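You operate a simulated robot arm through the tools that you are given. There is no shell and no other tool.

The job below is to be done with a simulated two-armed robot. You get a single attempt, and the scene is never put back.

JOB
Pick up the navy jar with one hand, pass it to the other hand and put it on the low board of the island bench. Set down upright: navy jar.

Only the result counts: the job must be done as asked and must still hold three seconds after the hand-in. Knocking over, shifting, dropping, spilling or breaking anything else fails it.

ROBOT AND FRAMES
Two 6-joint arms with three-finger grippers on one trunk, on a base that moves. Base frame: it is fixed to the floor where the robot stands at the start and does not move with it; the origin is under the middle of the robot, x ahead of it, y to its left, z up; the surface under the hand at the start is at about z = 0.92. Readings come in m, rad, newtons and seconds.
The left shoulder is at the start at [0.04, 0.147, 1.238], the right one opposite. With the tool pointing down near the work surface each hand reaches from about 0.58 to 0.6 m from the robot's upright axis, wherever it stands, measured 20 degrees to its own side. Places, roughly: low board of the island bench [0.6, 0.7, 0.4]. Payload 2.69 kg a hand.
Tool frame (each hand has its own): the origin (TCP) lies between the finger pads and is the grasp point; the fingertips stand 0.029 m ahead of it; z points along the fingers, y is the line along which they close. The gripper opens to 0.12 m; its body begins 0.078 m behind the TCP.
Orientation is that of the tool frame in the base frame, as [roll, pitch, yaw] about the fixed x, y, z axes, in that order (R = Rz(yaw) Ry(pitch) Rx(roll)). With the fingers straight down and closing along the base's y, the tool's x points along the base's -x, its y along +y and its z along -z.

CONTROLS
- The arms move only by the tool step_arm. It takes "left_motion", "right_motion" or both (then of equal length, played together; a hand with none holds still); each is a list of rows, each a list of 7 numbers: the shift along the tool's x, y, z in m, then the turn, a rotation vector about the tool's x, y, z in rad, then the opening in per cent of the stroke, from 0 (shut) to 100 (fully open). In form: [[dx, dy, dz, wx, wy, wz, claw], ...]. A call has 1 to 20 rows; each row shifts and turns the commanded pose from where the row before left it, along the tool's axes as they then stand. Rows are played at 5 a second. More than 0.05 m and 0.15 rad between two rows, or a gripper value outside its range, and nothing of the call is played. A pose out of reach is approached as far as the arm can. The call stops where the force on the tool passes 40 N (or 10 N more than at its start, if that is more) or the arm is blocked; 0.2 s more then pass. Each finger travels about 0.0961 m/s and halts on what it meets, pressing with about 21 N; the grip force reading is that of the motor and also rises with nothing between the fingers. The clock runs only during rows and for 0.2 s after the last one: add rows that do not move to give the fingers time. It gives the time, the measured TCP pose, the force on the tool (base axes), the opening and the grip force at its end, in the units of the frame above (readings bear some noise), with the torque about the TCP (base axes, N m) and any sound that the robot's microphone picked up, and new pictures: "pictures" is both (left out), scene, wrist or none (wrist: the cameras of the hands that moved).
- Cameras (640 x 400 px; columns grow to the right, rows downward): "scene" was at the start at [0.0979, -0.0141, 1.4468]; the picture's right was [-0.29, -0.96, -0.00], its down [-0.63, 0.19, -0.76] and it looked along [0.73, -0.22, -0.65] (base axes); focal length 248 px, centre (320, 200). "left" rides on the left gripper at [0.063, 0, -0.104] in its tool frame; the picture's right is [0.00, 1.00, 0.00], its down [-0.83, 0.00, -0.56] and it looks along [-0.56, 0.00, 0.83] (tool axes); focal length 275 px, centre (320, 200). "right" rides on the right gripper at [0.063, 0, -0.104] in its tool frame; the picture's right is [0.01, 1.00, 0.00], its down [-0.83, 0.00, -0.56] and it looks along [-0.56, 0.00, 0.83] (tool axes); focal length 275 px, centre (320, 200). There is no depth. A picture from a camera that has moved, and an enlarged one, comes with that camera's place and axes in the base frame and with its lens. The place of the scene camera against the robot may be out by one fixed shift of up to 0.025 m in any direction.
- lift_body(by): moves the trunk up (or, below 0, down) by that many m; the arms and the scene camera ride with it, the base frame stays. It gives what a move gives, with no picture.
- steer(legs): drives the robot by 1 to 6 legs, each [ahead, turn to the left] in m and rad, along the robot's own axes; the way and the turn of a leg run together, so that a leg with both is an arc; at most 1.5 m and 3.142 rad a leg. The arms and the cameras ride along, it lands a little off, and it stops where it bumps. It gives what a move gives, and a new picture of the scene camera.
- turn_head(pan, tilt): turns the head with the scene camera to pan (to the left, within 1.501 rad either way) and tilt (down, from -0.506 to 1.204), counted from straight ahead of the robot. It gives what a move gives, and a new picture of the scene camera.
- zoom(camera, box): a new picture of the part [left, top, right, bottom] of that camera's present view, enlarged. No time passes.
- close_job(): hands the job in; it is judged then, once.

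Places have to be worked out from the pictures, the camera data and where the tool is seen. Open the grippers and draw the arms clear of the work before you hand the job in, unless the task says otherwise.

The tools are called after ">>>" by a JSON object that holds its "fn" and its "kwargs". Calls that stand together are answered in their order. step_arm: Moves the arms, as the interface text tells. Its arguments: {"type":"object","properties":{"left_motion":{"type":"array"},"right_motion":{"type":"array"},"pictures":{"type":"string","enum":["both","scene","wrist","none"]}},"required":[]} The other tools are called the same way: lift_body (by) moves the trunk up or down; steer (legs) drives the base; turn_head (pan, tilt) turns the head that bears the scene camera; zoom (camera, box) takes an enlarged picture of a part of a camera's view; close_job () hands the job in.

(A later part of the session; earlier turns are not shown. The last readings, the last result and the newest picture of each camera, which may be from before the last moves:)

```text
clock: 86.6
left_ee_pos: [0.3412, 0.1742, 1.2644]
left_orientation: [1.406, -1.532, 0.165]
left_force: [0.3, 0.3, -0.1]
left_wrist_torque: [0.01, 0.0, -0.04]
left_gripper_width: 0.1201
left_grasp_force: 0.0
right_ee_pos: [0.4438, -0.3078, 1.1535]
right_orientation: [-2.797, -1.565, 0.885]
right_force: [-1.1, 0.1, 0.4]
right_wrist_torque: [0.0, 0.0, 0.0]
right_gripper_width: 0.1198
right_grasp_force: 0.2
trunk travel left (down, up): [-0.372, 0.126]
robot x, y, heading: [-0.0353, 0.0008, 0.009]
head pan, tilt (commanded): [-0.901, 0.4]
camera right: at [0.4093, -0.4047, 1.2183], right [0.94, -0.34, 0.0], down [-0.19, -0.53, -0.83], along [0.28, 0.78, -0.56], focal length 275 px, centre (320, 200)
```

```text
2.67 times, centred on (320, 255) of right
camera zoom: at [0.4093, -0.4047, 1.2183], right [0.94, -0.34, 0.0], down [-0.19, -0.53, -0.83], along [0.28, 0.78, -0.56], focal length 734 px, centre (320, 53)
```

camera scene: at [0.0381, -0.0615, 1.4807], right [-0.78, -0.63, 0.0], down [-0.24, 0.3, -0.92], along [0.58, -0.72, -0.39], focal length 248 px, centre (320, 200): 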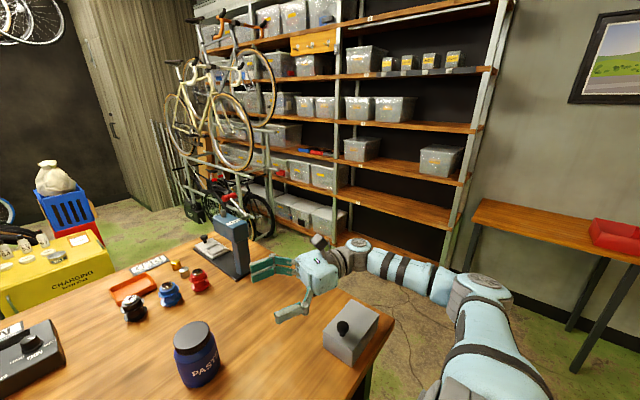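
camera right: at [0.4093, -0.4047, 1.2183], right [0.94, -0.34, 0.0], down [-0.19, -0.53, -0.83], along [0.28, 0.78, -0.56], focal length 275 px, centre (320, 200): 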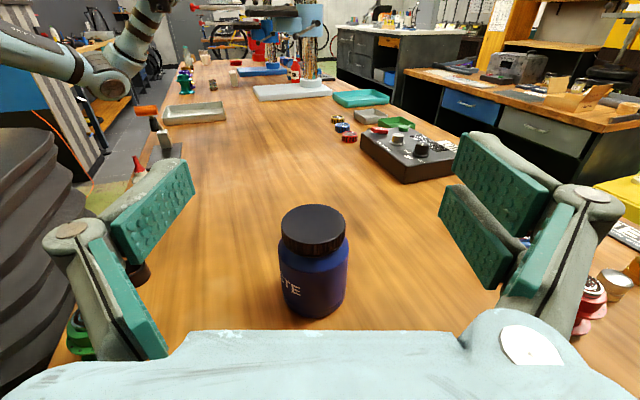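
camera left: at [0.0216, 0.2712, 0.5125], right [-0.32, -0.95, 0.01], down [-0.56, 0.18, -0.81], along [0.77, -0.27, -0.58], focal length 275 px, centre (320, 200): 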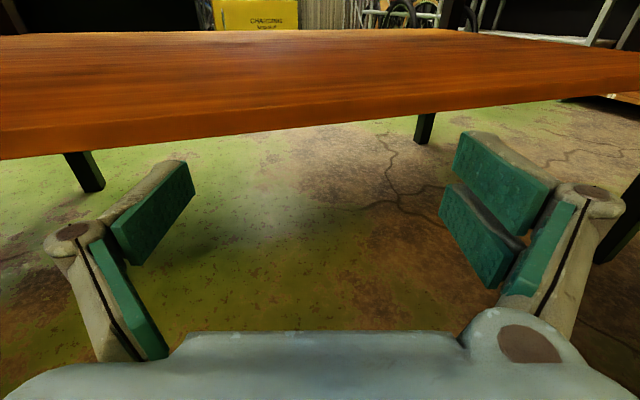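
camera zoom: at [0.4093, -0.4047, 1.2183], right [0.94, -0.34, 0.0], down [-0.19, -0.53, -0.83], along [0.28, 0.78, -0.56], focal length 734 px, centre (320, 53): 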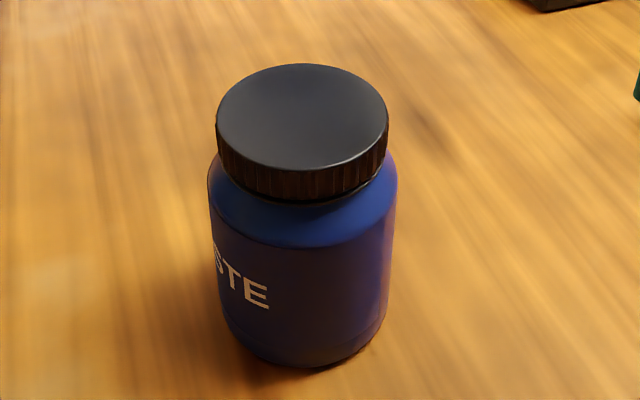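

The forearm would pass very low over the grey box if I stayed horizontal (box spans x 0.21–0.30, y −0.39…−0.52, knob top ≈1.0). So I tilt the right tool 30° downward to keep wrist and forearm high, then look at the arm.

>>> {"fn": "step_arm", "kwargs": {"right_motion": [[0, 0, 0, 0, -0.1309, 0, 100], [0, 0, 0, 0, -0.1309, 0, 100], [0, -0.0075, 0, 0, -0.1309, 0, 100], [0, 0, 0, 0, -0.1309, 0, 100]], "pictures": "both"}}

```text
clock: 87.6
left_ee_pos: [0.3398, 0.1732, 1.2646]
left_orientation: [1.41, -1.533, 0.163]
left_force: [0.4, -0.6, 0.5]
left_wrist_torque: [0.03, 0.02, 0.02]
left_gripper_width: 0.1202
left_grasp_force: 0.1
right_ee_pos: [0.4345, -0.305, 1.1538]
right_orientation: [-3.141, -1.039, 1.225]
right_force: [0.6, 1.0, -0.1]
right_wrist_torque: [-0.01, -0.02, -0.01]
right_gripper_width: 0.1197
right_grasp_force: 0.0
trunk travel left (down, up): [-0.372, 0.126]
robot x, y, heading: [-0.0361, 0.0016, 0.008]
head pan, tilt (commanded): [-0.901, 0.4]
camera scene: at [0.0381, -0.0602, 1.4808], right [-0.78, -0.63, 0.0], down [-0.24, 0.3, -0.92], along [0.58, -0.72, -0.39], focal length 248 px, centre (320, 200)
camera right: at [0.4154, -0.3588, 1.2626], right [0.94, -0.33, 0.0], down [-0.3, -0.85, -0.44], along [0.15, 0.41, -0.9], focal length 275 px, centre (320, 200)
```

scene: 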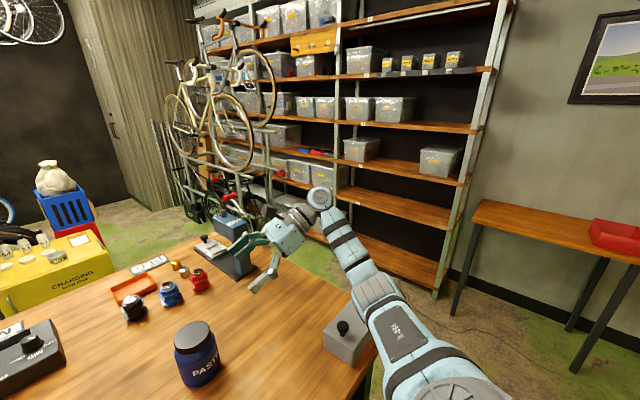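
right: 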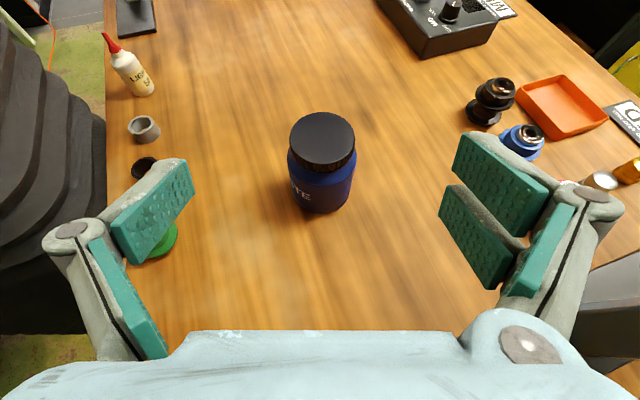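

The elbow has gone low, above the grey box (≈z 1.11), so lowering now could hit it. I raise the trunk by 0.12 m to lift the whole arm, then lower the hand stepwise while watching the elbow.

>>> {"fn": "lift_body", "kwargs": {"by": 0.12}}

>>> {"fn": "step_arm", "kwargs": {"right_motion": [[-0.0346, 0, 0.02, 0, 0, 0, 100], [-0.0346, 0, 0.02, 0, 0, 0, 100], [-0.0346, 0, 0.02, 0, 0, 0, 100]], "pictures": "both"}}

```text
clock: 89.1
left_ee_pos: [0.3393, 0.1725, 1.3842]
left_orientation: [1.419, -1.532, 0.155]
left_force: [-0.8, -1.1, -1.0]
left_wrist_torque: [0.0, 0.02, -0.05]
left_gripper_width: 0.1201
left_grasp_force: 0.1
right_ee_pos: [0.4347, -0.3053, 1.2728]
right_orientation: [-3.138, -1.043, 1.228]
right_force: [-0.2, 0.6, -0.4]
right_wrist_torque: [-0.01, 0.0, -0.02]
right_gripper_width: 0.1199
right_grasp_force: 0.0
trunk travel left (down, up): [-0.492, 0.006]
robot x, y, heading: [-0.0364, -0.0003, 0.008]
head pan, tilt (commanded): [-0.901, 0.4]
```

```text
clock: 89.9
left_ee_pos: [0.3413, 0.1731, 1.3836]
left_orientation: [1.423, -1.532, 0.153]
left_force: [0.6, 0.2, 0.7]
left_wrist_torque: [0.0, 0.0, 0.02]
left_gripper_width: 0.1201
left_grasp_force: 0.1
right_ee_pos: [0.4341, -0.3083, 1.1542]
right_orientation: [3.14, -1.042, 1.229]
right_force: [-0.4, 0.1, 0.2]
right_wrist_torque: [0.0, -0.01, -0.01]
right_gripper_width: 0.1199
right_grasp_force: 0.0
trunk travel left (down, up): [-0.492, 0.006]
robot x, y, heading: [-0.0353, -0.0014, 0.002]
head pan, tilt (commanded): [-0.901, 0.4]
camera scene: at [0.0384, -0.0611, 1.601], right [-0.78, -0.63, 0.0], down [-0.24, 0.3, -0.92], along [0.58, -0.72, -0.39], focal length 248 px, centre (320, 200)
camera right: at [0.414, -0.3624, 1.2621], right [0.94, -0.33, 0.0], down [-0.3, -0.85, -0.44], along [0.15, 0.41, -0.9], focal length 275 px, centre (320, 200)
```

scene: 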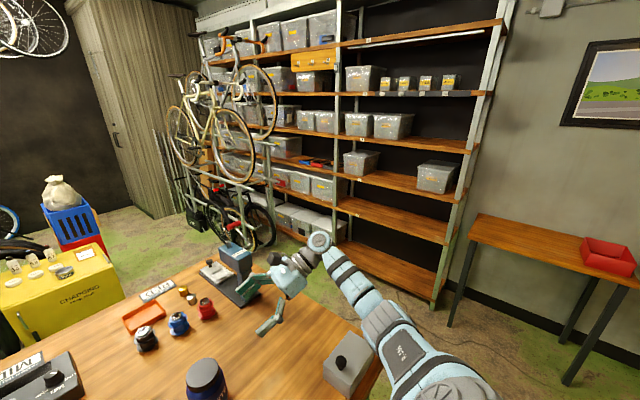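
right: 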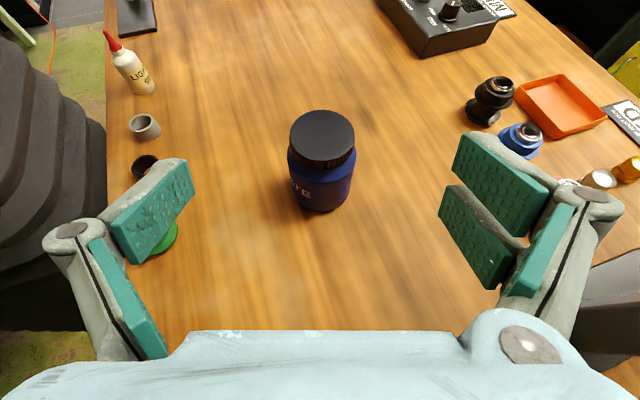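

Elbow now ≈z 1.19, well above the box. I lower another 8 cm and look down at the elbow/box region.

>>> {"fn": "step_arm", "kwargs": {"right_motion": [[-0.0342, 0, 0.01975, 0, 0, 0, 100], [-0.0342, 0, 0.01975, 0, 0, 0, 100]], "pictures": "none"}}

>>> {"fn": "turn_head", "kwargs": {"pan": -0.8, "tilt": 0.8}}

```text
clock: 90.5
left_ee_pos: [0.3405, 0.1715, 1.3854]
left_orientation: [1.429, -1.531, 0.144]
left_force: [0.4, 0.9, -0.3]
left_wrist_torque: [0.0, 0.0, -0.04]
left_gripper_width: 0.1204
left_grasp_force: 0.0
right_ee_pos: [0.4354, -0.3078, 1.0715]
right_orientation: [-3.14, -1.041, 1.226]
right_force: [0.1, 0.1, -0.1]
right_wrist_torque: [0.04, -0.02, 0.04]
right_gripper_width: 0.12
right_grasp_force: 0.1
trunk travel left (down, up): [-0.492, 0.006]
robot x, y, heading: [-0.0403, -0.0025, 0.003]
head pan, tilt (commanded): [-0.901, 0.4]
```

```text
clock: 91.4
left_ee_pos: [0.3403, 0.173, 1.3842]
left_orientation: [1.415, -1.533, 0.157]
left_force: [-0.4, 0.2, -0.7]
left_wrist_torque: [0.01, 0.02, 0.02]
left_gripper_width: 0.12
left_grasp_force: 0.0
right_ee_pos: [0.4342, -0.3086, 1.0738]
right_orientation: [-3.141, -1.042, 1.226]
right_force: [-0.4, 0.2, 0.0]
right_wrist_torque: [0.04, -0.03, 0.0]
right_gripper_width: 0.1199
right_grasp_force: 0.1
trunk travel left (down, up): [-0.492, 0.006]
robot x, y, heading: [-0.0388, 0.0047, 0.01]
head pan, tilt (commanded): [-0.799, 0.799]
camera scene: at [0.0365, -0.046, 1.566], right [-0.71, -0.7, 0.0], down [-0.5, 0.51, -0.7], along [0.49, -0.5, -0.72], focal length 248 px, centre (320, 200)
```

scene: 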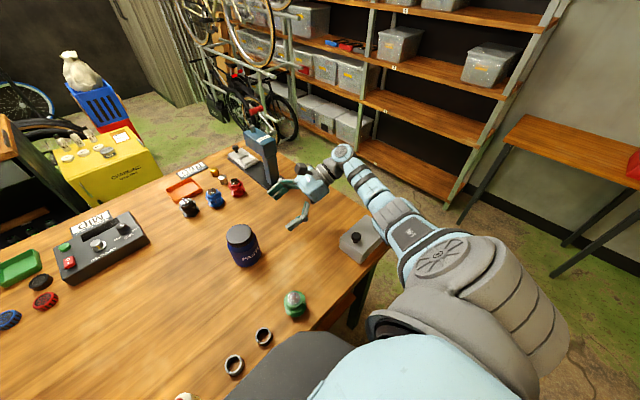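

The elbow is clear (≈z 1.15). I lower the right TCP to z≈0.998 beside the jar and check with the wrist camera.

>>> {"fn": "step_arm", "kwargs": {"right_motion": [[-0.0327, 0, 0.0189, 0, 0, 0, 100], [-0.0327, 0, 0.0189, 0, 0, 0, 100]], "pictures": "both"}}

```text
clock: 92.0
left_ee_pos: [0.3416, 0.1736, 1.3859]
left_orientation: [1.419, -1.533, 0.152]
left_force: [0.3, -0.5, 0.7]
left_wrist_torque: [0.0, 0.01, -0.02]
left_gripper_width: 0.1201
left_grasp_force: 0.1
right_ee_pos: [0.4342, -0.3053, 0.9976]
right_orientation: [-3.14, -1.042, 1.228]
right_force: [-0.1, -0.4, -0.6]
right_wrist_torque: [0.04, -0.03, 0.02]
right_gripper_width: 0.1198
right_grasp_force: 0.1
trunk travel left (down, up): [-0.492, 0.006]
robot x, y, heading: [-0.0331, 0.0034, 0.003]
head pan, tilt (commanded): [-0.799, 0.799]
camera scene: at [0.0378, -0.0461, 1.5658], right [-0.71, -0.7, 0.0], down [-0.5, 0.51, -0.7], along [0.49, -0.5, -0.72], focal length 248 px, centre (320, 200)
camera right: at [0.4148, -0.3599, 1.1064], right [0.94, -0.33, 0.0], down [-0.3, -0.85, -0.44], along [0.15, 0.41, -0.9], focal length 275 px, centre (320, 200)
```

scene: 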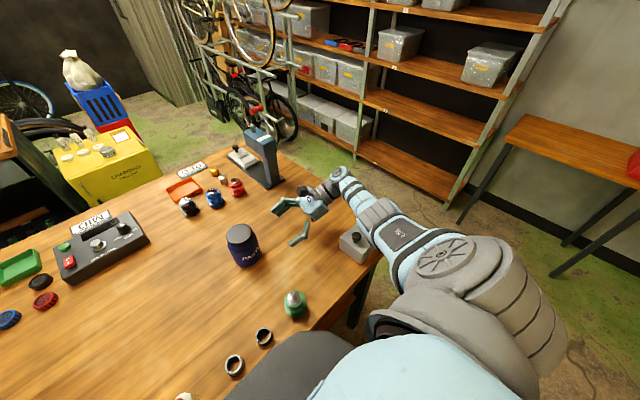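
right: 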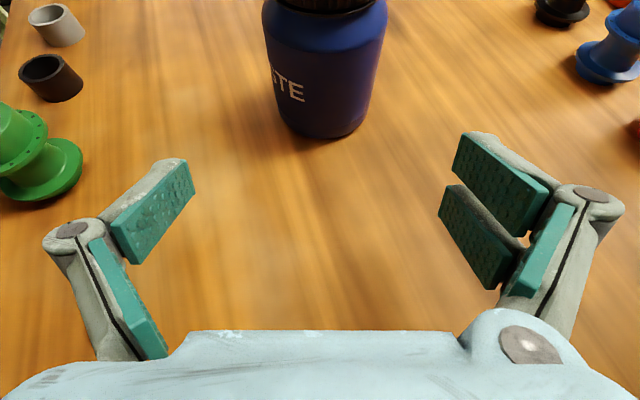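

Lateral alignment is within a millimetre; jar axis ≈(0.478, -0.184), 0.129 m ahead. I advance horizontally around the jar with the fingers open.

>>> {"fn": "step_arm", "kwargs": {"right_motion": [[0.0128, 0, 0.0219, 0, 0, 0, 100], [0.0128, 0, 0.0219, 0, 0, 0, 100], [0.0128, 0, 0.0219, 0, 0, 0, 100], [0.0128, 0, 0.0219, 0, 0, 0, 100]], "pictures": "both"}}

```text
clock: 93.0
left_ee_pos: [0.3397, 0.1739, 1.3841]
left_orientation: [1.402, -1.533, 0.171]
left_force: [-0.3, 0.2, -0.6]
left_wrist_torque: [-0.01, 0.0, -0.03]
left_gripper_width: 0.1199
left_grasp_force: 0.1
right_ee_pos: [0.4682, -0.2108, 0.9995]
right_orientation: [-3.14, -1.04, 1.228]
right_force: [-0.2, 0.1, -0.4]
right_wrist_torque: [-0.02, 0.02, -0.04]
right_gripper_width: 0.1197
right_grasp_force: 0.1
trunk travel left (down, up): [-0.492, 0.006]
robot x, y, heading: [-0.0363, 0.0026, 0.001]
head pan, tilt (commanded): [-0.799, 0.799]
camera scene: at [0.0368, -0.0451, 1.566], right [-0.71, -0.7, 0.0], down [-0.5, 0.51, -0.7], along [0.49, -0.5, -0.72], focal length 248 px, centre (320, 200)
camera right: at [0.4487, -0.2648, 1.1084], right [0.94, -0.33, 0.0], down [-0.3, -0.85, -0.44], along [0.15, 0.41, -0.9], focal length 275 px, centre (320, 200)
```

scene: 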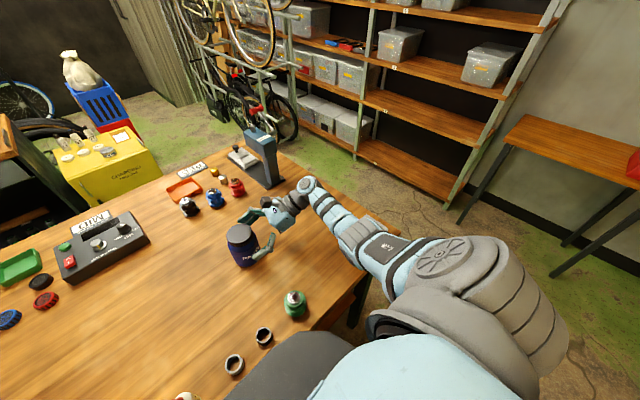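
right: 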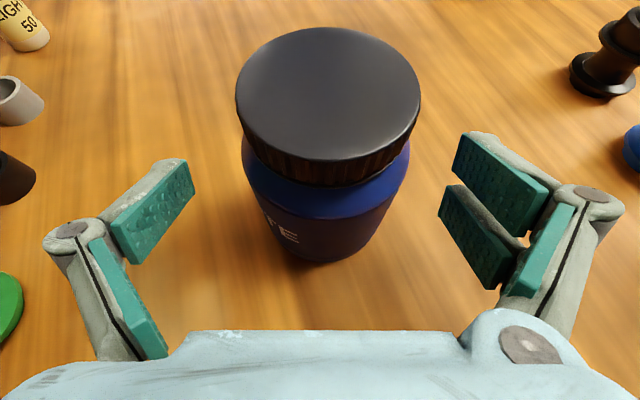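

The jar is nearly centred between the pads. I advance the last 2.7 cm with a 3 mm lateral correction.

>>> {"fn": "step_arm", "kwargs": {"right_motion": [[0.0059, 0.003, 0.0122, 0, 0, 0, 100], [0.006, 0, 0.0121, 0, 0, 0, 100]], "pictures": "wrist"}}

```text
clock: 93.6
left_ee_pos: [0.3406, 0.175, 1.3847]
left_orientation: [1.4, -1.532, 0.173]
left_force: [-0.6, -0.1, 0.0]
left_wrist_torque: [-0.03, -0.03, -0.03]
left_gripper_width: 0.1201
left_grasp_force: 0.1
right_ee_pos: [0.48, -0.1871, 0.9982]
right_orientation: [-3.138, -1.04, 1.228]
right_force: [0.3, -0.3, 1.0]
right_wrist_torque: [-0.03, 0.01, 0.0]
right_gripper_width: 0.12
right_grasp_force: 0.0
trunk travel left (down, up): [-0.492, 0.006]
robot x, y, heading: [-0.0399, 0.0023, 0.004]
head pan, tilt (commanded): [-0.799, 0.799]
camera right: at [0.4599, -0.2406, 1.1074], right [0.94, -0.33, 0.0], down [-0.3, -0.85, -0.44], along [0.15, 0.41, -0.9], focal length 275 px, centre (320, 200)
```

right: 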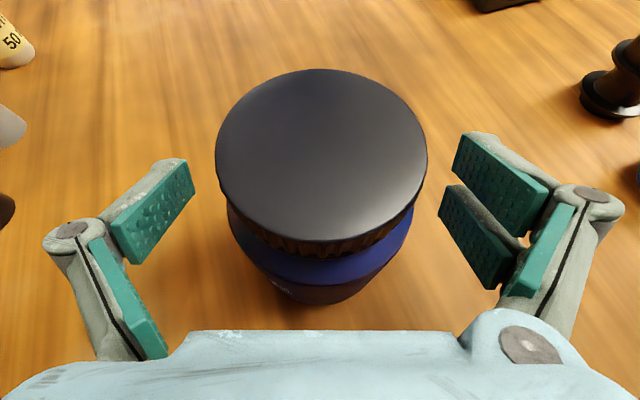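

Centred. Closing the right gripper on the jar.

>>> {"fn": "step_arm", "kwargs": {"right_motion": [[0, 0, 0, 0, 0, 0, 60], [0, 0, 0, 0, 0, 0, 30], [0, 0, 0, 0, 0, 0, 0], [0, 0, 0, 0, 0, 0, 0], [0, 0, 0, 0, 0, 0, 0]], "pictures": "wrist"}}

```text
clock: 94.8
left_ee_pos: [0.3398, 0.1741, 1.3847]
left_orientation: [1.423, -1.535, 0.151]
left_force: [1.0, 0.0, 0.1]
left_wrist_torque: [0.03, -0.02, 0.01]
left_gripper_width: 0.1201
left_grasp_force: 0.0
right_ee_pos: [0.4791, -0.1874, 0.999]
right_orientation: [3.141, -1.043, 1.227]
right_force: [0.6, -1.4, 1.4]
right_wrist_torque: [-0.11, -0.19, -0.02]
right_gripper_width: 0.0779
right_grasp_force: 21.2
trunk travel left (down, up): [-0.492, 0.006]
robot x, y, heading: [-0.0349, 0.0032, 0.007]
head pan, tilt (commanded): [-0.799, 0.799]
camera right: at [0.4595, -0.2416, 1.1076], right [0.94, -0.33, 0.0], down [-0.3, -0.85, -0.44], along [0.15, 0.41, -0.9], focal length 275 px, centre (320, 200)
```

right: 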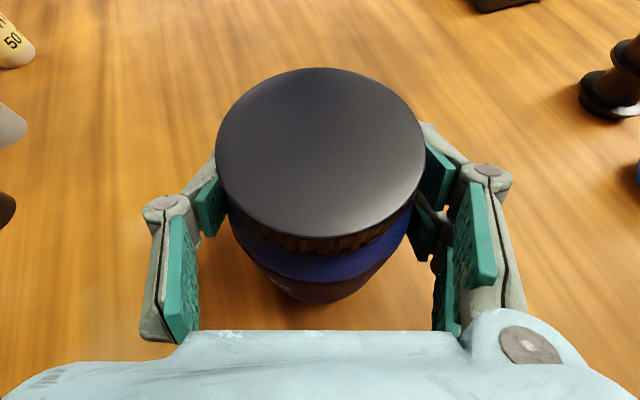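

Grip is firm: width 0.078 m, force 21 N. I lift slowly 4 cm and check.

>>> {"fn": "step_arm", "kwargs": {"right_motion": [[0.0086, 0, -0.005, 0, 0, 0, 0], [0.0086, 0, -0.005, 0, 0, 0, 0], [0.0173, 0, -0.0101, 0, 0, 0, 0]], "pictures": "both"}}

```text
clock: 95.6
left_ee_pos: [0.3394, 0.1728, 1.3844]
left_orientation: [1.419, -1.534, 0.152]
left_force: [0.2, 0.6, 0.6]
left_wrist_torque: [-0.03, 0.02, -0.02]
left_gripper_width: 0.1202
left_grasp_force: 0.1
right_ee_pos: [0.4802, -0.1873, 1.0385]
right_orientation: [-3.14, -1.042, 1.226]
right_force: [0.4, -0.3, -3.3]
right_wrist_torque: [-0.01, -0.01, 0.02]
right_gripper_width: 0.0784
right_grasp_force: 20.9
trunk travel left (down, up): [-0.492, 0.006]
robot x, y, heading: [-0.0355, 0.0003, 0.004]
head pan, tilt (commanded): [-0.799, 0.799]
camera scene: at [0.0367, -0.0461, 1.5659], right [-0.71, -0.7, 0.0], down [-0.5, 0.51, -0.7], along [0.49, -0.5, -0.72], focal length 248 px, centre (320, 200)
camera right: at [0.4598, -0.2406, 1.1477], right [0.94, -0.33, 0.0], down [-0.3, -0.85, -0.44], along [0.15, 0.41, -0.9], focal length 275 px, centre (320, 200)
```

scene: 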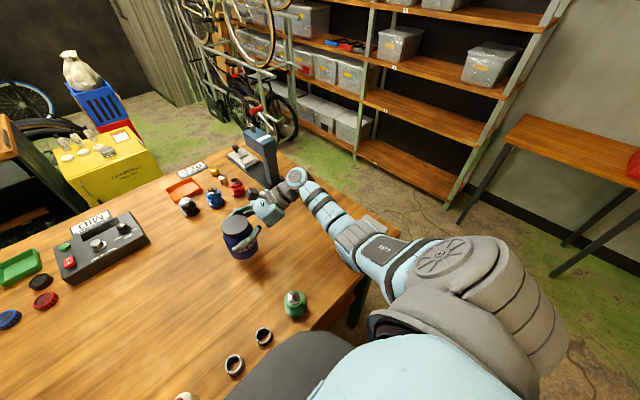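
right: 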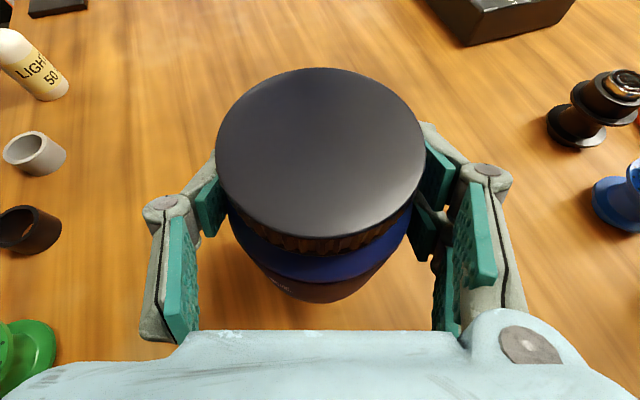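

The jar is lifted securely (≈3.3 N). I lift another 12 cm, clear of everything on the table.

>>> {"fn": "step_arm", "kwargs": {"right_motion": [[0.0259, 0, -0.0151, 0, 0, 0, 0], [0.0259, 0, -0.0151, 0, 0, 0, 0], [0.0259, 0, -0.0151, 0, 0, 0, 0], [0.0259, 0, -0.0151, 0, 0, 0, 0]], "pictures": "scene"}}

```text
clock: 96.6
left_ee_pos: [0.3416, 0.1732, 1.385]
left_orientation: [1.421, -1.534, 0.153]
left_force: [0.6, 0.0, 0.4]
left_wrist_torque: [-0.05, 0.03, 0.0]
left_gripper_width: 0.1201
left_grasp_force: 0.1
right_ee_pos: [0.4799, -0.1858, 1.1543]
right_orientation: [-3.137, -1.042, 1.224]
right_force: [1.1, -0.1, -3.8]
right_wrist_torque: [-0.01, -0.01, -0.03]
right_gripper_width: 0.0783
right_grasp_force: 21.3
trunk travel left (down, up): [-0.492, 0.006]
robot x, y, heading: [-0.0357, -0.0012, 0.006]
head pan, tilt (commanded): [-0.799, 0.799]
camera scene: at [0.0372, -0.046, 1.5659], right [-0.71, -0.7, 0.0], down [-0.5, 0.51, -0.7], along [0.49, -0.5, -0.72], focal length 248 px, centre (320, 200)
```

scene: 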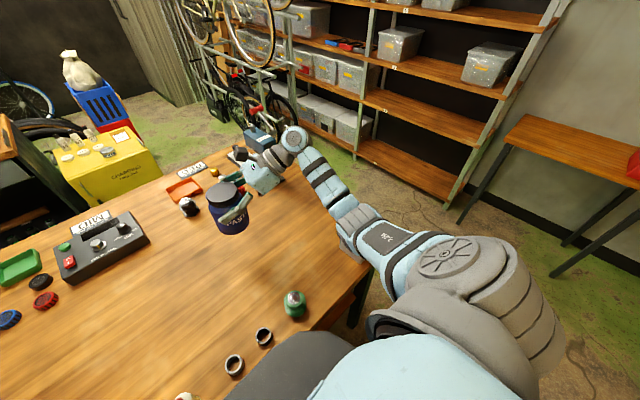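

Jar bottom is at ≈1.075. I back up 0.35 m so the handover happens over the table's edge region with free space around.

>>> {"fn": "steer", "kwargs": {"legs": [[-0.35, 0.0]]}}

>>> {"fn": "turn_head", "kwargs": {"pan": 0.0, "tilt": 0.6}}

```text
clock: 98.9
left_ee_pos: [-0.0033, 0.1706, 1.3835]
left_orientation: [1.43, -1.53, 0.137]
left_force: [1.0, -0.1, 0.6]
left_wrist_torque: [0.02, 0.02, -0.03]
left_gripper_width: 0.1201
left_grasp_force: 0.0
right_ee_pos: [0.1342, -0.1889, 1.1548]
right_orientation: [-3.134, -1.04, 1.218]
right_force: [0.7, 0.7, -4.5]
right_wrist_torque: [0.0, 0.03, 0.03]
right_gripper_width: 0.0781
right_grasp_force: 20.9
trunk travel left (down, up): [-0.492, 0.006]
robot x, y, heading: [-0.3848, 0.0, 0.004]
head pan, tilt (commanded): [-0.799, 0.799]
camera scene: at [-0.308, -0.048, 1.5656], right [-0.71, -0.7, 0.0], down [-0.5, 0.51, -0.7], along [0.49, -0.5, -0.72], focal length 248 px, centre (320, 200)
```

scene: 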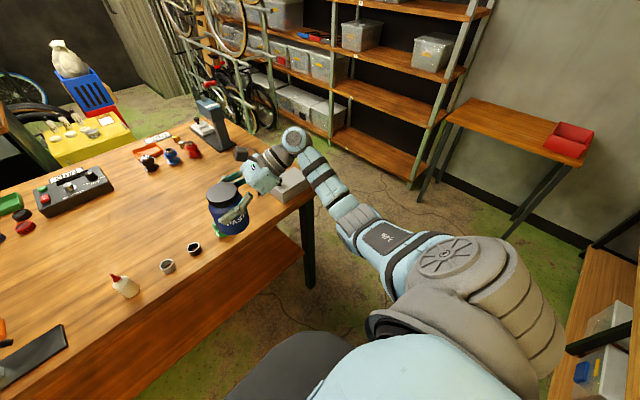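

```text
clock: 100.0
left_ee_pos: [-0.0085, 0.1709, 1.3848]
left_orientation: [1.422, -1.533, 0.15]
left_force: [-0.5, -0.8, 0.3]
left_wrist_torque: [-0.01, 0.01, -0.01]
left_gripper_width: 0.1202
left_grasp_force: 0.1
right_ee_pos: [0.1307, -0.1893, 1.1556]
right_orientation: [-3.141, -1.041, 1.223]
right_force: [0.5, 0.2, -3.6]
right_wrist_torque: [-0.01, 0.02, 0.0]
right_gripper_width: 0.0781
right_grasp_force: 20.7
trunk travel left (down, up): [-0.492, 0.006]
robot x, y, heading: [-0.3856, 0.0019, 0.002]
head pan, tilt (commanded): [0.0, 0.6]
camera scene: at [-0.2804, 0.0098, 1.5827], right [0.0, -1.0, 0.0], down [-0.57, 0.0, -0.82], along [0.82, 0.0, -0.57], focal length 248 px, centre (320, 200)
```

scene: 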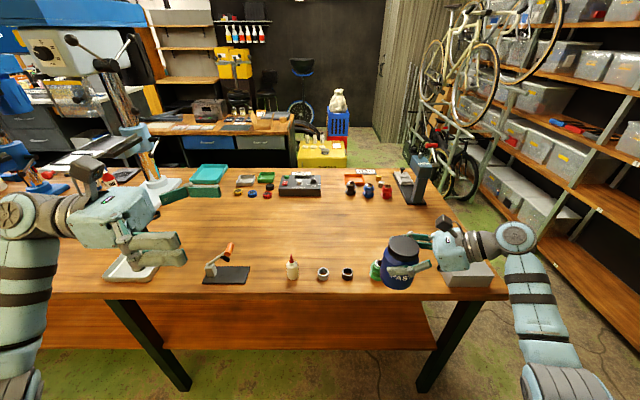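

Both arms are in view. The jar should come closer for the left hand, so I bring the right hand back and slightly inward/up in small steps, watching for reach limits.

>>> {"fn": "step_arm", "kwargs": {"right_motion": [[0.0164, -0.028, 0.0033, 0, 0, 0, 0], [0.0164, -0.028, 0.0033, 0, 0, 0, 0]], "pictures": "scene"}}

```text
clock: 100.6
left_ee_pos: [-0.0093, 0.1718, 1.384]
left_orientation: [1.391, -1.534, 0.178]
left_force: [0.8, -0.3, -0.1]
left_wrist_torque: [-0.03, -0.02, 0.03]
left_gripper_width: 0.1202
left_grasp_force: 0.1
right_ee_pos: [0.0822, -0.1487, 1.1822]
right_orientation: [3.141, -1.041, 1.225]
right_force: [-1.7, -0.4, -2.8]
right_wrist_torque: [0.0, 0.0, 0.0]
right_gripper_width: 0.0783
right_grasp_force: 20.7
trunk travel left (down, up): [-0.492, 0.006]
robot x, y, heading: [-0.388, 0.0033, 0.002]
head pan, tilt (commanded): [0.0, 0.6]
camera scene: at [-0.2824, 0.0112, 1.5829], right [0.0, -1.0, 0.0], down [-0.56, 0.0, -0.83], along [0.83, 0.0, -0.56], focal length 248 px, centre (320, 200)
```

scene: 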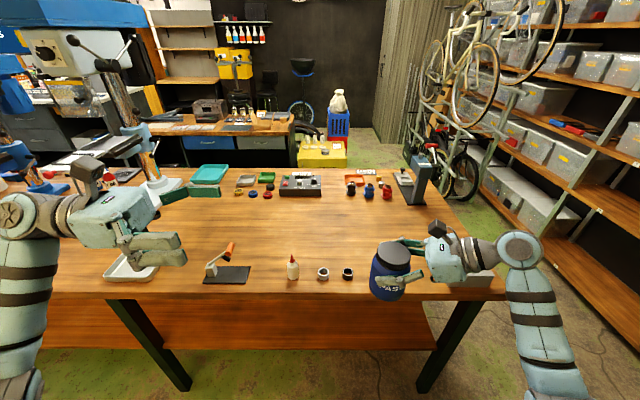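

No limits. Two more of the same steps.

>>> {"fn": "step_arm", "kwargs": {"right_motion": [[0.0164, -0.028, 0.0033, 0, 0, 0, 0], [0.0164, -0.028, 0.0033, 0, 0, 0, 0]], "pictures": "scene"}}

```text
clock: 101.2
left_ee_pos: [-0.0104, 0.172, 1.385]
left_orientation: [1.377, -1.533, 0.194]
left_force: [0.1, 0.8, -0.4]
left_wrist_torque: [-0.02, -0.01, 0.02]
left_gripper_width: 0.12
left_grasp_force: 0.1
right_ee_pos: [0.0368, -0.1084, 1.2065]
right_orientation: [3.14, -1.04, 1.227]
right_force: [0.0, 0.8, -4.4]
right_wrist_torque: [-0.03, 0.02, -0.03]
right_gripper_width: 0.0781
right_grasp_force: 21.0
trunk travel left (down, up): [-0.492, 0.006]
robot x, y, heading: [-0.3897, -0.0019, -0.0]
head pan, tilt (commanded): [0.0, 0.6]
camera scene: at [-0.2825, 0.012, 1.5829], right [0.0, -1.0, 0.0], down [-0.56, 0.0, -0.83], along [0.83, 0.0, -0.56], focal length 248 px, centre (320, 200)
```

scene: 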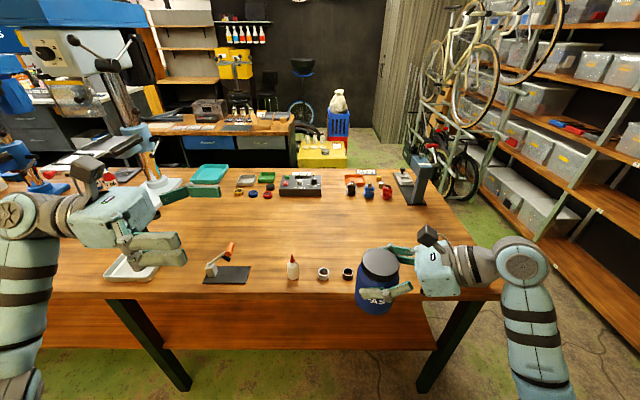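

Unflagged. To give both hands finger clearance I'll hold the jar symmetrically: right pointing ~55° from straight ahead, left ~-55°, jar near the centre line. I yaw the right by -15° and move the jar to about 0.49 m ahead, y≈-0.05.

>>> {"fn": "step_arm", "kwargs": {"right_motion": [[0, 0, 0, -0.0754, 0, 0.0441, 0], [0, 0, 0, -0.0754, 0, 0.0441, 0], [0, 0, 0, -0.0754, 0, 0.0441, 0], [0.0142, 0.0064, 0.0242, 0, 0, 0, 0], [0.0142, 0.0064, 0.0242, 0, 0, 0, 0], [0.0142, 0.0064, 0.0242, 0, 0, 0, 0]], "pictures": "both"}}

```text
clock: 102.6
left_ee_pos: [-0.0072, 0.1712, 1.3837]
left_orientation: [1.393, -1.532, 0.177]
left_force: [0.4, -0.7, 0.1]
left_wrist_torque: [-0.02, 0.01, 0.02]
left_gripper_width: 0.1199
left_grasp_force: 0.1
right_ee_pos: [0.1067, -0.0503, 1.2067]
right_orientation: [-3.14, -1.04, 0.96]
right_force: [0.9, 0.5, -2.8]
right_wrist_torque: [0.0, 0.01, 0.0]
right_gripper_width: 0.0783
right_grasp_force: 21.0
trunk travel left (down, up): [-0.492, 0.006]
robot x, y, heading: [-0.3918, -0.0006, 0.002]
head pan, tilt (commanded): [0.0, 0.6]
camera scene: at [-0.2799, 0.0117, 1.5827], right [0.0, -1.0, 0.0], down [-0.57, 0.0, -0.82], along [0.82, 0.0, -0.57], focal length 248 px, centre (320, 200)
camera right: at [0.0721, -0.0958, 1.316], right [0.82, -0.57, 0.0], down [-0.51, -0.74, -0.44], along [0.25, 0.36, -0.9], focal length 275 px, centre (320, 200)
```

scene: 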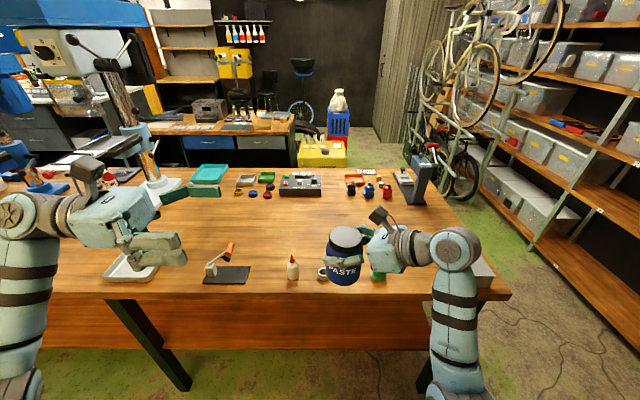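
right: 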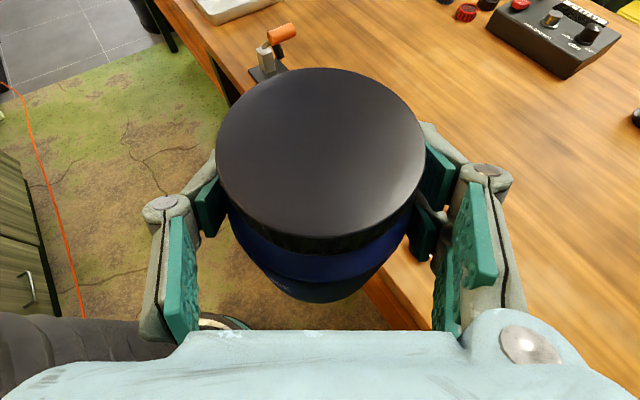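

Right holds the jar at ≈(0.105, -0.053), bottom z≈1.128. The left will approach from below: I lower it at y≈0.17 first (well away from the jar), levelling its small roll.

>>> {"fn": "step_arm", "kwargs": {"left_motion": [[0, 0, 0, 0, 0, 0.037, 100], [-0.042, 0, 0, 0, 0, 0, 100], [-0.042, 0, 0, 0, 0, 0, 100], [-0.042, 0, 0, 0, 0, 0, 100], [-0.042, 0, 0, 0, 0, 0, 100], [-0.042, 0, 0, 0, 0, 0, 100], [-0.042, 0, 0, 0, 0, 0, 100], [-0.042, 0, 0, 0, 0, 0, 100], [-0.042, 0, 0, 0, 0, 0, 100]], "pictures": "both"}}

```text
clock: 104.6
left_ee_pos: [-0.0089, 0.17, 1.0453]
left_orientation: [0.047, -1.566, 1.521]
left_force: [0.1, 0.4, 0.0]
left_wrist_torque: [-0.04, 0.02, -0.02]
left_gripper_width: 0.1202
left_grasp_force: 0.1
right_ee_pos: [0.1061, -0.0513, 1.2065]
right_orientation: [-3.14, -1.043, 0.962]
right_force: [0.0, 0.2, -2.9]
right_wrist_torque: [0.04, -0.05, 0.03]
right_gripper_width: 0.0782
right_grasp_force: 21.4
trunk travel left (down, up): [-0.492, 0.006]
robot x, y, heading: [-0.3897, -0.0007, 0.004]
head pan, tilt (commanded): [0.0, 0.6]
camera scene: at [-0.2794, 0.0102, 1.5827], right [0.0, -1.0, 0.0], down [-0.57, 0.0, -0.82], along [0.82, 0.0, -0.57], focal length 248 px, centre (320, 200)
camera left: at [-0.0089, 0.2737, 1.1093], right [-1.0, 0.0, 0.0], down [0.0, 0.55, -0.83], along [0.0, -0.83, -0.55], focal length 275 px, centre (320, 200)
```

scene: 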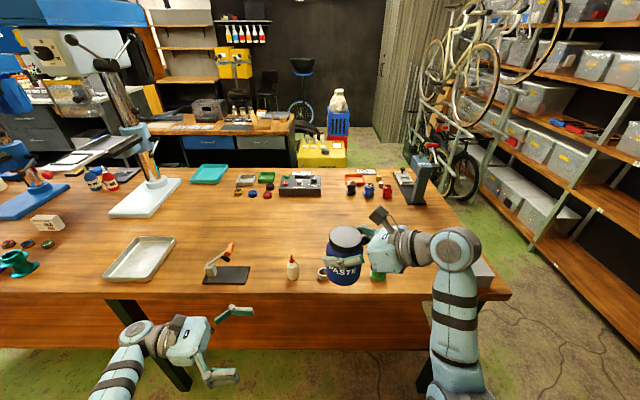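
left: 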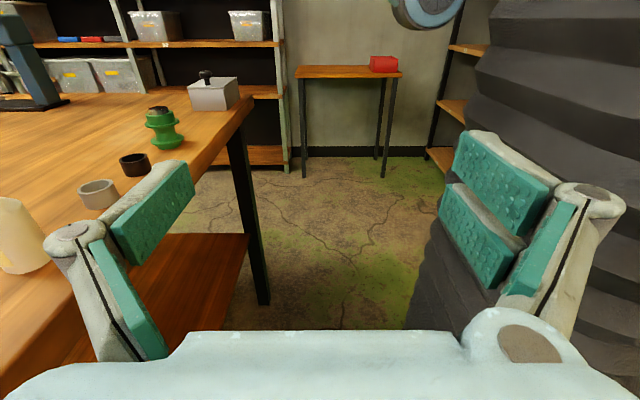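

Left is level at z≈1.045, below the jar. I swing it to -55° while moving under the jar, in two halves with a check between.

>>> {"fn": "step_arm", "kwargs": {"left_motion": [[0, -0.0113, 0.0276, 0.0764, 0, 0, 100], [0, -0.0092, 0.0283, 0.0764, 0, 0, 100], [0, -0.007, 0.029, 0.0764, 0, 0, 100], [0, -0.0048, 0.0294, 0.0764, 0, 0, 100]], "pictures": "scene"}}

```text
clock: 105.6
left_ee_pos: [0.0383, 0.0592, 1.0488]
left_orientation: [0.415, -1.567, 1.464]
left_force: [0.5, 0.0, 0.1]
left_wrist_torque: [0.01, 0.05, 0.01]
left_gripper_width: 0.1197
left_grasp_force: 0.1
right_ee_pos: [0.1052, -0.0521, 1.2074]
right_orientation: [-3.14, -1.043, 0.96]
right_force: [0.3, -0.5, -3.3]
right_wrist_torque: [0.04, 0.0, -0.06]
right_gripper_width: 0.0784
right_grasp_force: 20.9
trunk travel left (down, up): [-0.492, 0.006]
robot x, y, heading: [-0.3866, -0.0013, 0.007]
head pan, tilt (commanded): [0.0, 0.6]
camera scene: at [-0.2805, 0.0089, 1.5828], right [0.0, -1.0, 0.0], down [-0.57, 0.0, -0.82], along [0.82, 0.0, -0.57], focal length 248 px, centre (320, 200)
```

scene: 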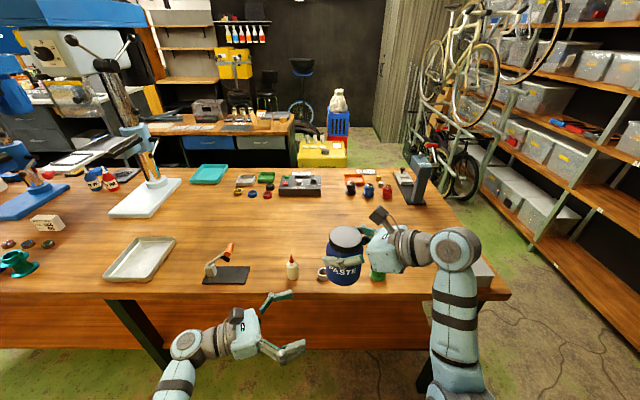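

Clear and unflagged. Second half of the move to beneath the jar.

>>> {"fn": "step_arm", "kwargs": {"left_motion": [[0, -0.0043, 0.0293, 0.0764, 0, 0, 100], [0, -0.002, 0.0296, 0.0764, 0, 0, 100], [0, 0.0002, 0.0296, 0.0764, 0, 0, 100], [0, 0.0025, 0.0295, 0.0764, 0, 0, 100]], "pictures": "both"}}

```text
clock: 106.6
left_ee_pos: [0.0878, -0.0476, 1.0472]
left_orientation: [1.505, -1.57, 0.678]
left_force: [-0.5, -0.1, -0.8]
left_wrist_torque: [-0.03, 0.03, 0.0]
left_gripper_width: 0.1198
left_grasp_force: 0.1
right_ee_pos: [0.1066, -0.0522, 1.207]
right_orientation: [-3.138, -1.042, 0.96]
right_force: [-0.3, -0.1, -3.9]
right_wrist_torque: [0.0, 0.01, 0.02]
right_gripper_width: 0.078
right_grasp_force: 20.5
trunk travel left (down, up): [-0.492, 0.006]
robot x, y, heading: [-0.3864, -0.0014, -0.002]
head pan, tilt (commanded): [0.0, 0.6]
camera scene: at [-0.2801, 0.0086, 1.5827], right [0.0, -1.0, 0.0], down [-0.57, 0.0, -0.82], along [0.82, 0.0, -0.57], focal length 248 px, centre (320, 200)
camera left: at [0.0284, 0.0374, 1.1101], right [-0.82, -0.58, 0.0], down [-0.32, 0.46, -0.83], along [0.48, -0.68, -0.56], focal length 275 px, centre (320, 200)
```

scene: 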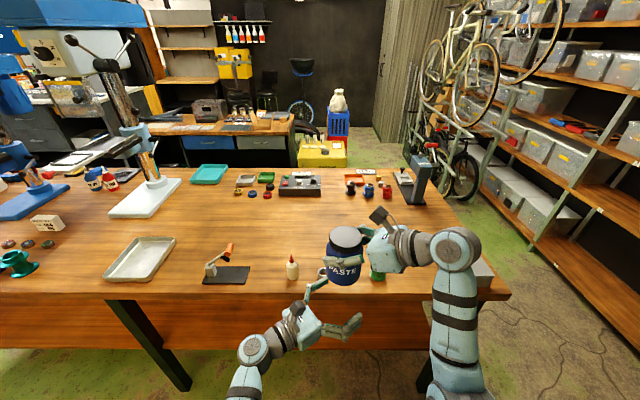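
left: 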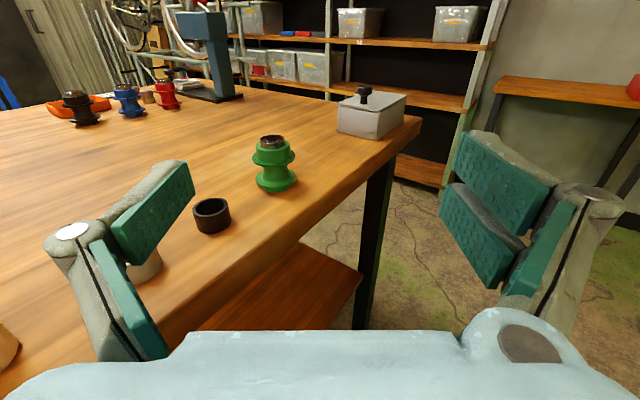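

Left is just under the jar. I apply the small lateral correction and rise 7 cm, then check the centring of the jar in its camera.

>>> {"fn": "step_arm", "kwargs": {"left_motion": [[0, -0.0099, 0.0037, 0, 0, 0, 100], [0.025, 0, 0, 0, 0, 0, 100], [0.025, 0, 0, 0, 0, 0, 100], [0.02, 0, 0, 0, 0, 0, 100]], "pictures": "both"}}

```text
clock: 107.6
left_ee_pos: [0.099, -0.0346, 1.1055]
left_orientation: [-2.954, -1.545, -1.141]
left_force: [0.0, 0.1, 0.3]
left_wrist_torque: [0.0, -0.02, -0.01]
left_gripper_width: 0.1203
left_grasp_force: 0.0
right_ee_pos: [0.1046, -0.0507, 1.2072]
right_orientation: [-3.141, -1.042, 0.962]
right_force: [-0.6, 0.2, -3.7]
right_wrist_torque: [-0.02, -0.02, -0.02]
right_gripper_width: 0.0782
right_grasp_force: 20.8
trunk travel left (down, up): [-0.492, 0.006]
robot x, y, heading: [-0.3894, -0.0038, 0.002]
head pan, tilt (commanded): [0.0, 0.6]
camera scene: at [-0.2802, 0.0103, 1.5827], right [0.0, -1.0, 0.0], down [-0.57, 0.0, -0.82], along [0.82, 0.0, -0.57], focal length 248 px, centre (320, 200)
camera left: at [0.0401, 0.0485, 1.1732], right [-0.82, -0.58, -0.01], down [-0.33, 0.48, -0.82], along [0.48, -0.66, -0.58], focal length 275 px, centre (320, 200)
```

scene: 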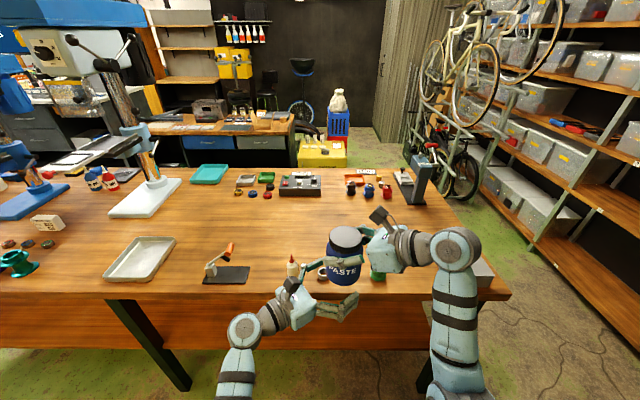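
left: 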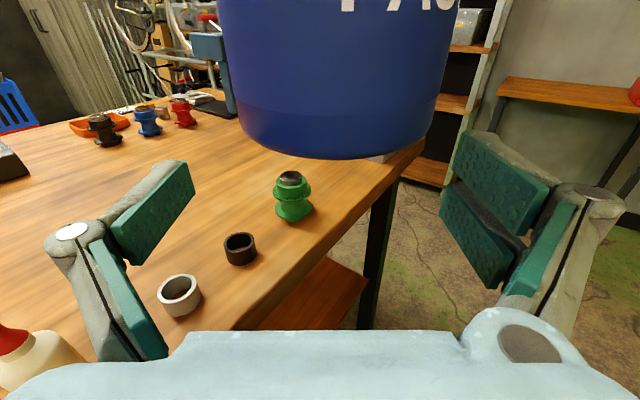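

The jar is 6 mm to the camera's right. I let the arm settle with a hold, applying the lateral correction and a small rise, then re-read the pose.

>>> {"fn": "step_arm", "kwargs": {"left_motion": [[0, 0.0065, 0.004, 0, 0, 0, 100], [0.01, 0, 0, 0, 0, 0, 100], [0, 0, 0, 0, 0, 0, 100]], "pictures": "wrist"}}

```text
clock: 108.4
left_ee_pos: [0.1002, -0.0323, 1.1139]
left_orientation: [-2.531, -1.519, -1.558]
left_force: [-1.0, -0.1, 0.0]
left_wrist_torque: [0.0, 0.0, 0.01]
left_gripper_width: 0.1199
left_grasp_force: 0.1
right_ee_pos: [0.1053, -0.0506, 1.2063]
right_orientation: [3.141, -1.041, 0.962]
right_force: [0.1, 0.1, -3.0]
right_wrist_torque: [0.0, 0.0, 0.01]
right_gripper_width: 0.078
right_grasp_force: 20.8
trunk travel left (down, up): [-0.492, 0.006]
robot x, y, heading: [-0.3843, -0.0028, 0.005]
head pan, tilt (commanded): [0.0, 0.6]
camera left: at [0.0391, 0.0493, 1.1822], right [-0.81, -0.58, -0.03], down [-0.32, 0.5, -0.81], along [0.49, -0.64, -0.59], focal length 275 px, centre (320, 200)
```

left: 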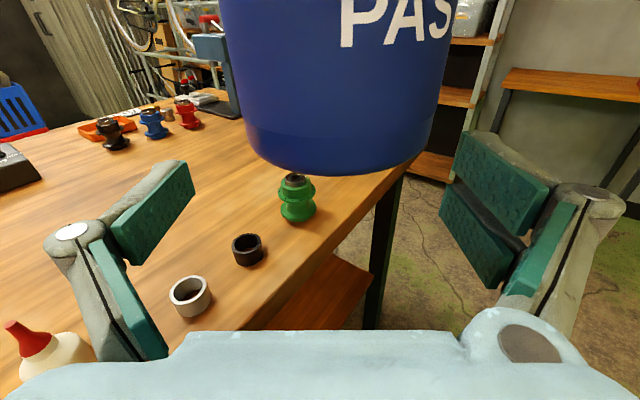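

The left pose barely responded and tilted slightly, so something may be obstructing the arm (perhaps its own torso). I look down at the left elbow.

>>> {"fn": "turn_head", "kwargs": {"pan": 0.25, "tilt": 1.1}}

```text
clock: 109.3
left_ee_pos: [0.0996, -0.032, 1.1138]
left_orientation: [-2.528, -1.52, -1.563]
left_force: [0.5, -0.5, -0.1]
left_wrist_torque: [0.01, -0.03, -0.05]
left_gripper_width: 0.12
left_grasp_force: 0.1
right_ee_pos: [0.1055, -0.0514, 1.2066]
right_orientation: [-3.14, -1.041, 0.962]
right_force: [-0.6, -0.3, -3.0]
right_wrist_torque: [-0.01, 0.03, 0.02]
right_gripper_width: 0.0782
right_grasp_force: 21.0
trunk travel left (down, up): [-0.492, 0.006]
robot x, y, heading: [-0.3885, -0.0019, 0.005]
head pan, tilt (commanded): [0.25, 1.1]
camera scene: at [-0.3075, 0.0254, 1.5442], right [0.25, -0.97, 0.0], down [-0.86, -0.22, -0.45], along [0.44, 0.11, -0.89], focal length 248 px, centre (320, 200)
```

scene: 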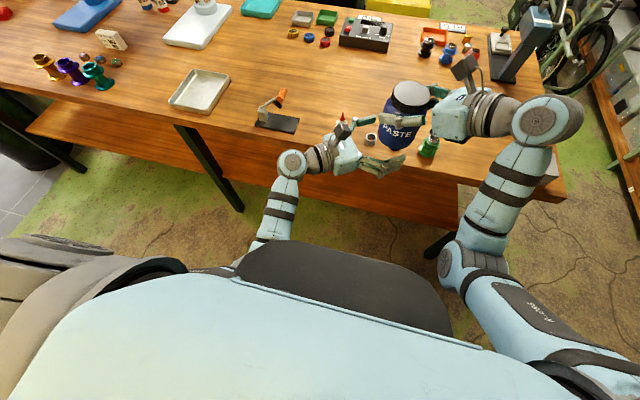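

The left forearm is tucked against the chest plate, so I shouldn't reach further inward. I lower the left clear of the jar and move it outward (+y 0.07); then I'll bring the jar to it with the right.

>>> {"fn": "step_arm", "kwargs": {"left_motion": [[-0.02, 0, 0, 0, 0, 0, 100], [-0.02, 0, 0, 0, 0, 0, 100], [0, -0.016, -0.0316, 0, 0, 0, 100], [0, -0.016, -0.0316, 0, 0, 0, 100], [0, 0, 0, 0, 0, 0, 100]], "pictures": "both"}}

```text
clock: 110.5
left_ee_pos: [0.0866, 0.018, 1.0884]
left_orientation: [0.8, -1.563, 1.382]
left_force: [-0.2, 0.4, -0.6]
left_wrist_torque: [0.01, -0.02, 0.01]
left_gripper_width: 0.1201
left_grasp_force: 0.1
right_ee_pos: [0.1058, -0.0505, 1.2065]
right_orientation: [-3.138, -1.042, 0.962]
right_force: [-0.4, -0.5, -3.9]
right_wrist_torque: [0.01, -0.02, -0.02]
right_gripper_width: 0.0781
right_grasp_force: 21.2
trunk travel left (down, up): [-0.492, 0.006]
robot x, y, heading: [-0.3829, -0.0023, 0.003]
head pan, tilt (commanded): [0.25, 1.1]
camera scene: at [-0.3072, 0.0255, 1.5441], right [0.25, -0.97, 0.0], down [-0.86, -0.22, -0.45], along [0.44, 0.11, -0.89], focal length 248 px, centre (320, 200)
camera left: at [0.0272, 0.1036, 1.1518], right [-0.82, -0.57, 0.0], down [-0.32, 0.45, -0.83], along [0.48, -0.68, -0.55], focal length 275 px, centre (320, 200)
```

scene: 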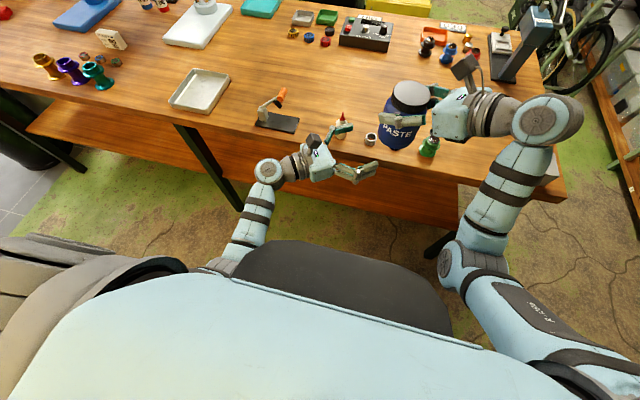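
left: 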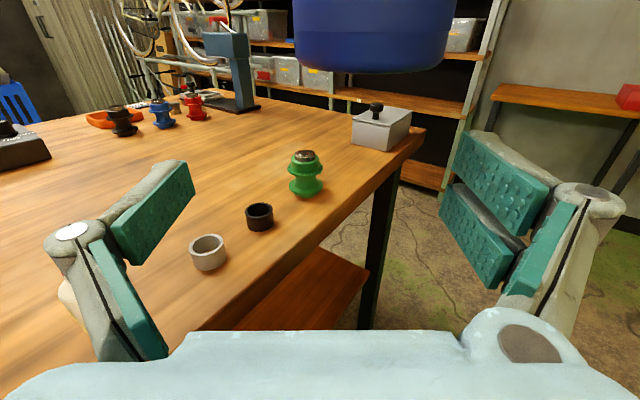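

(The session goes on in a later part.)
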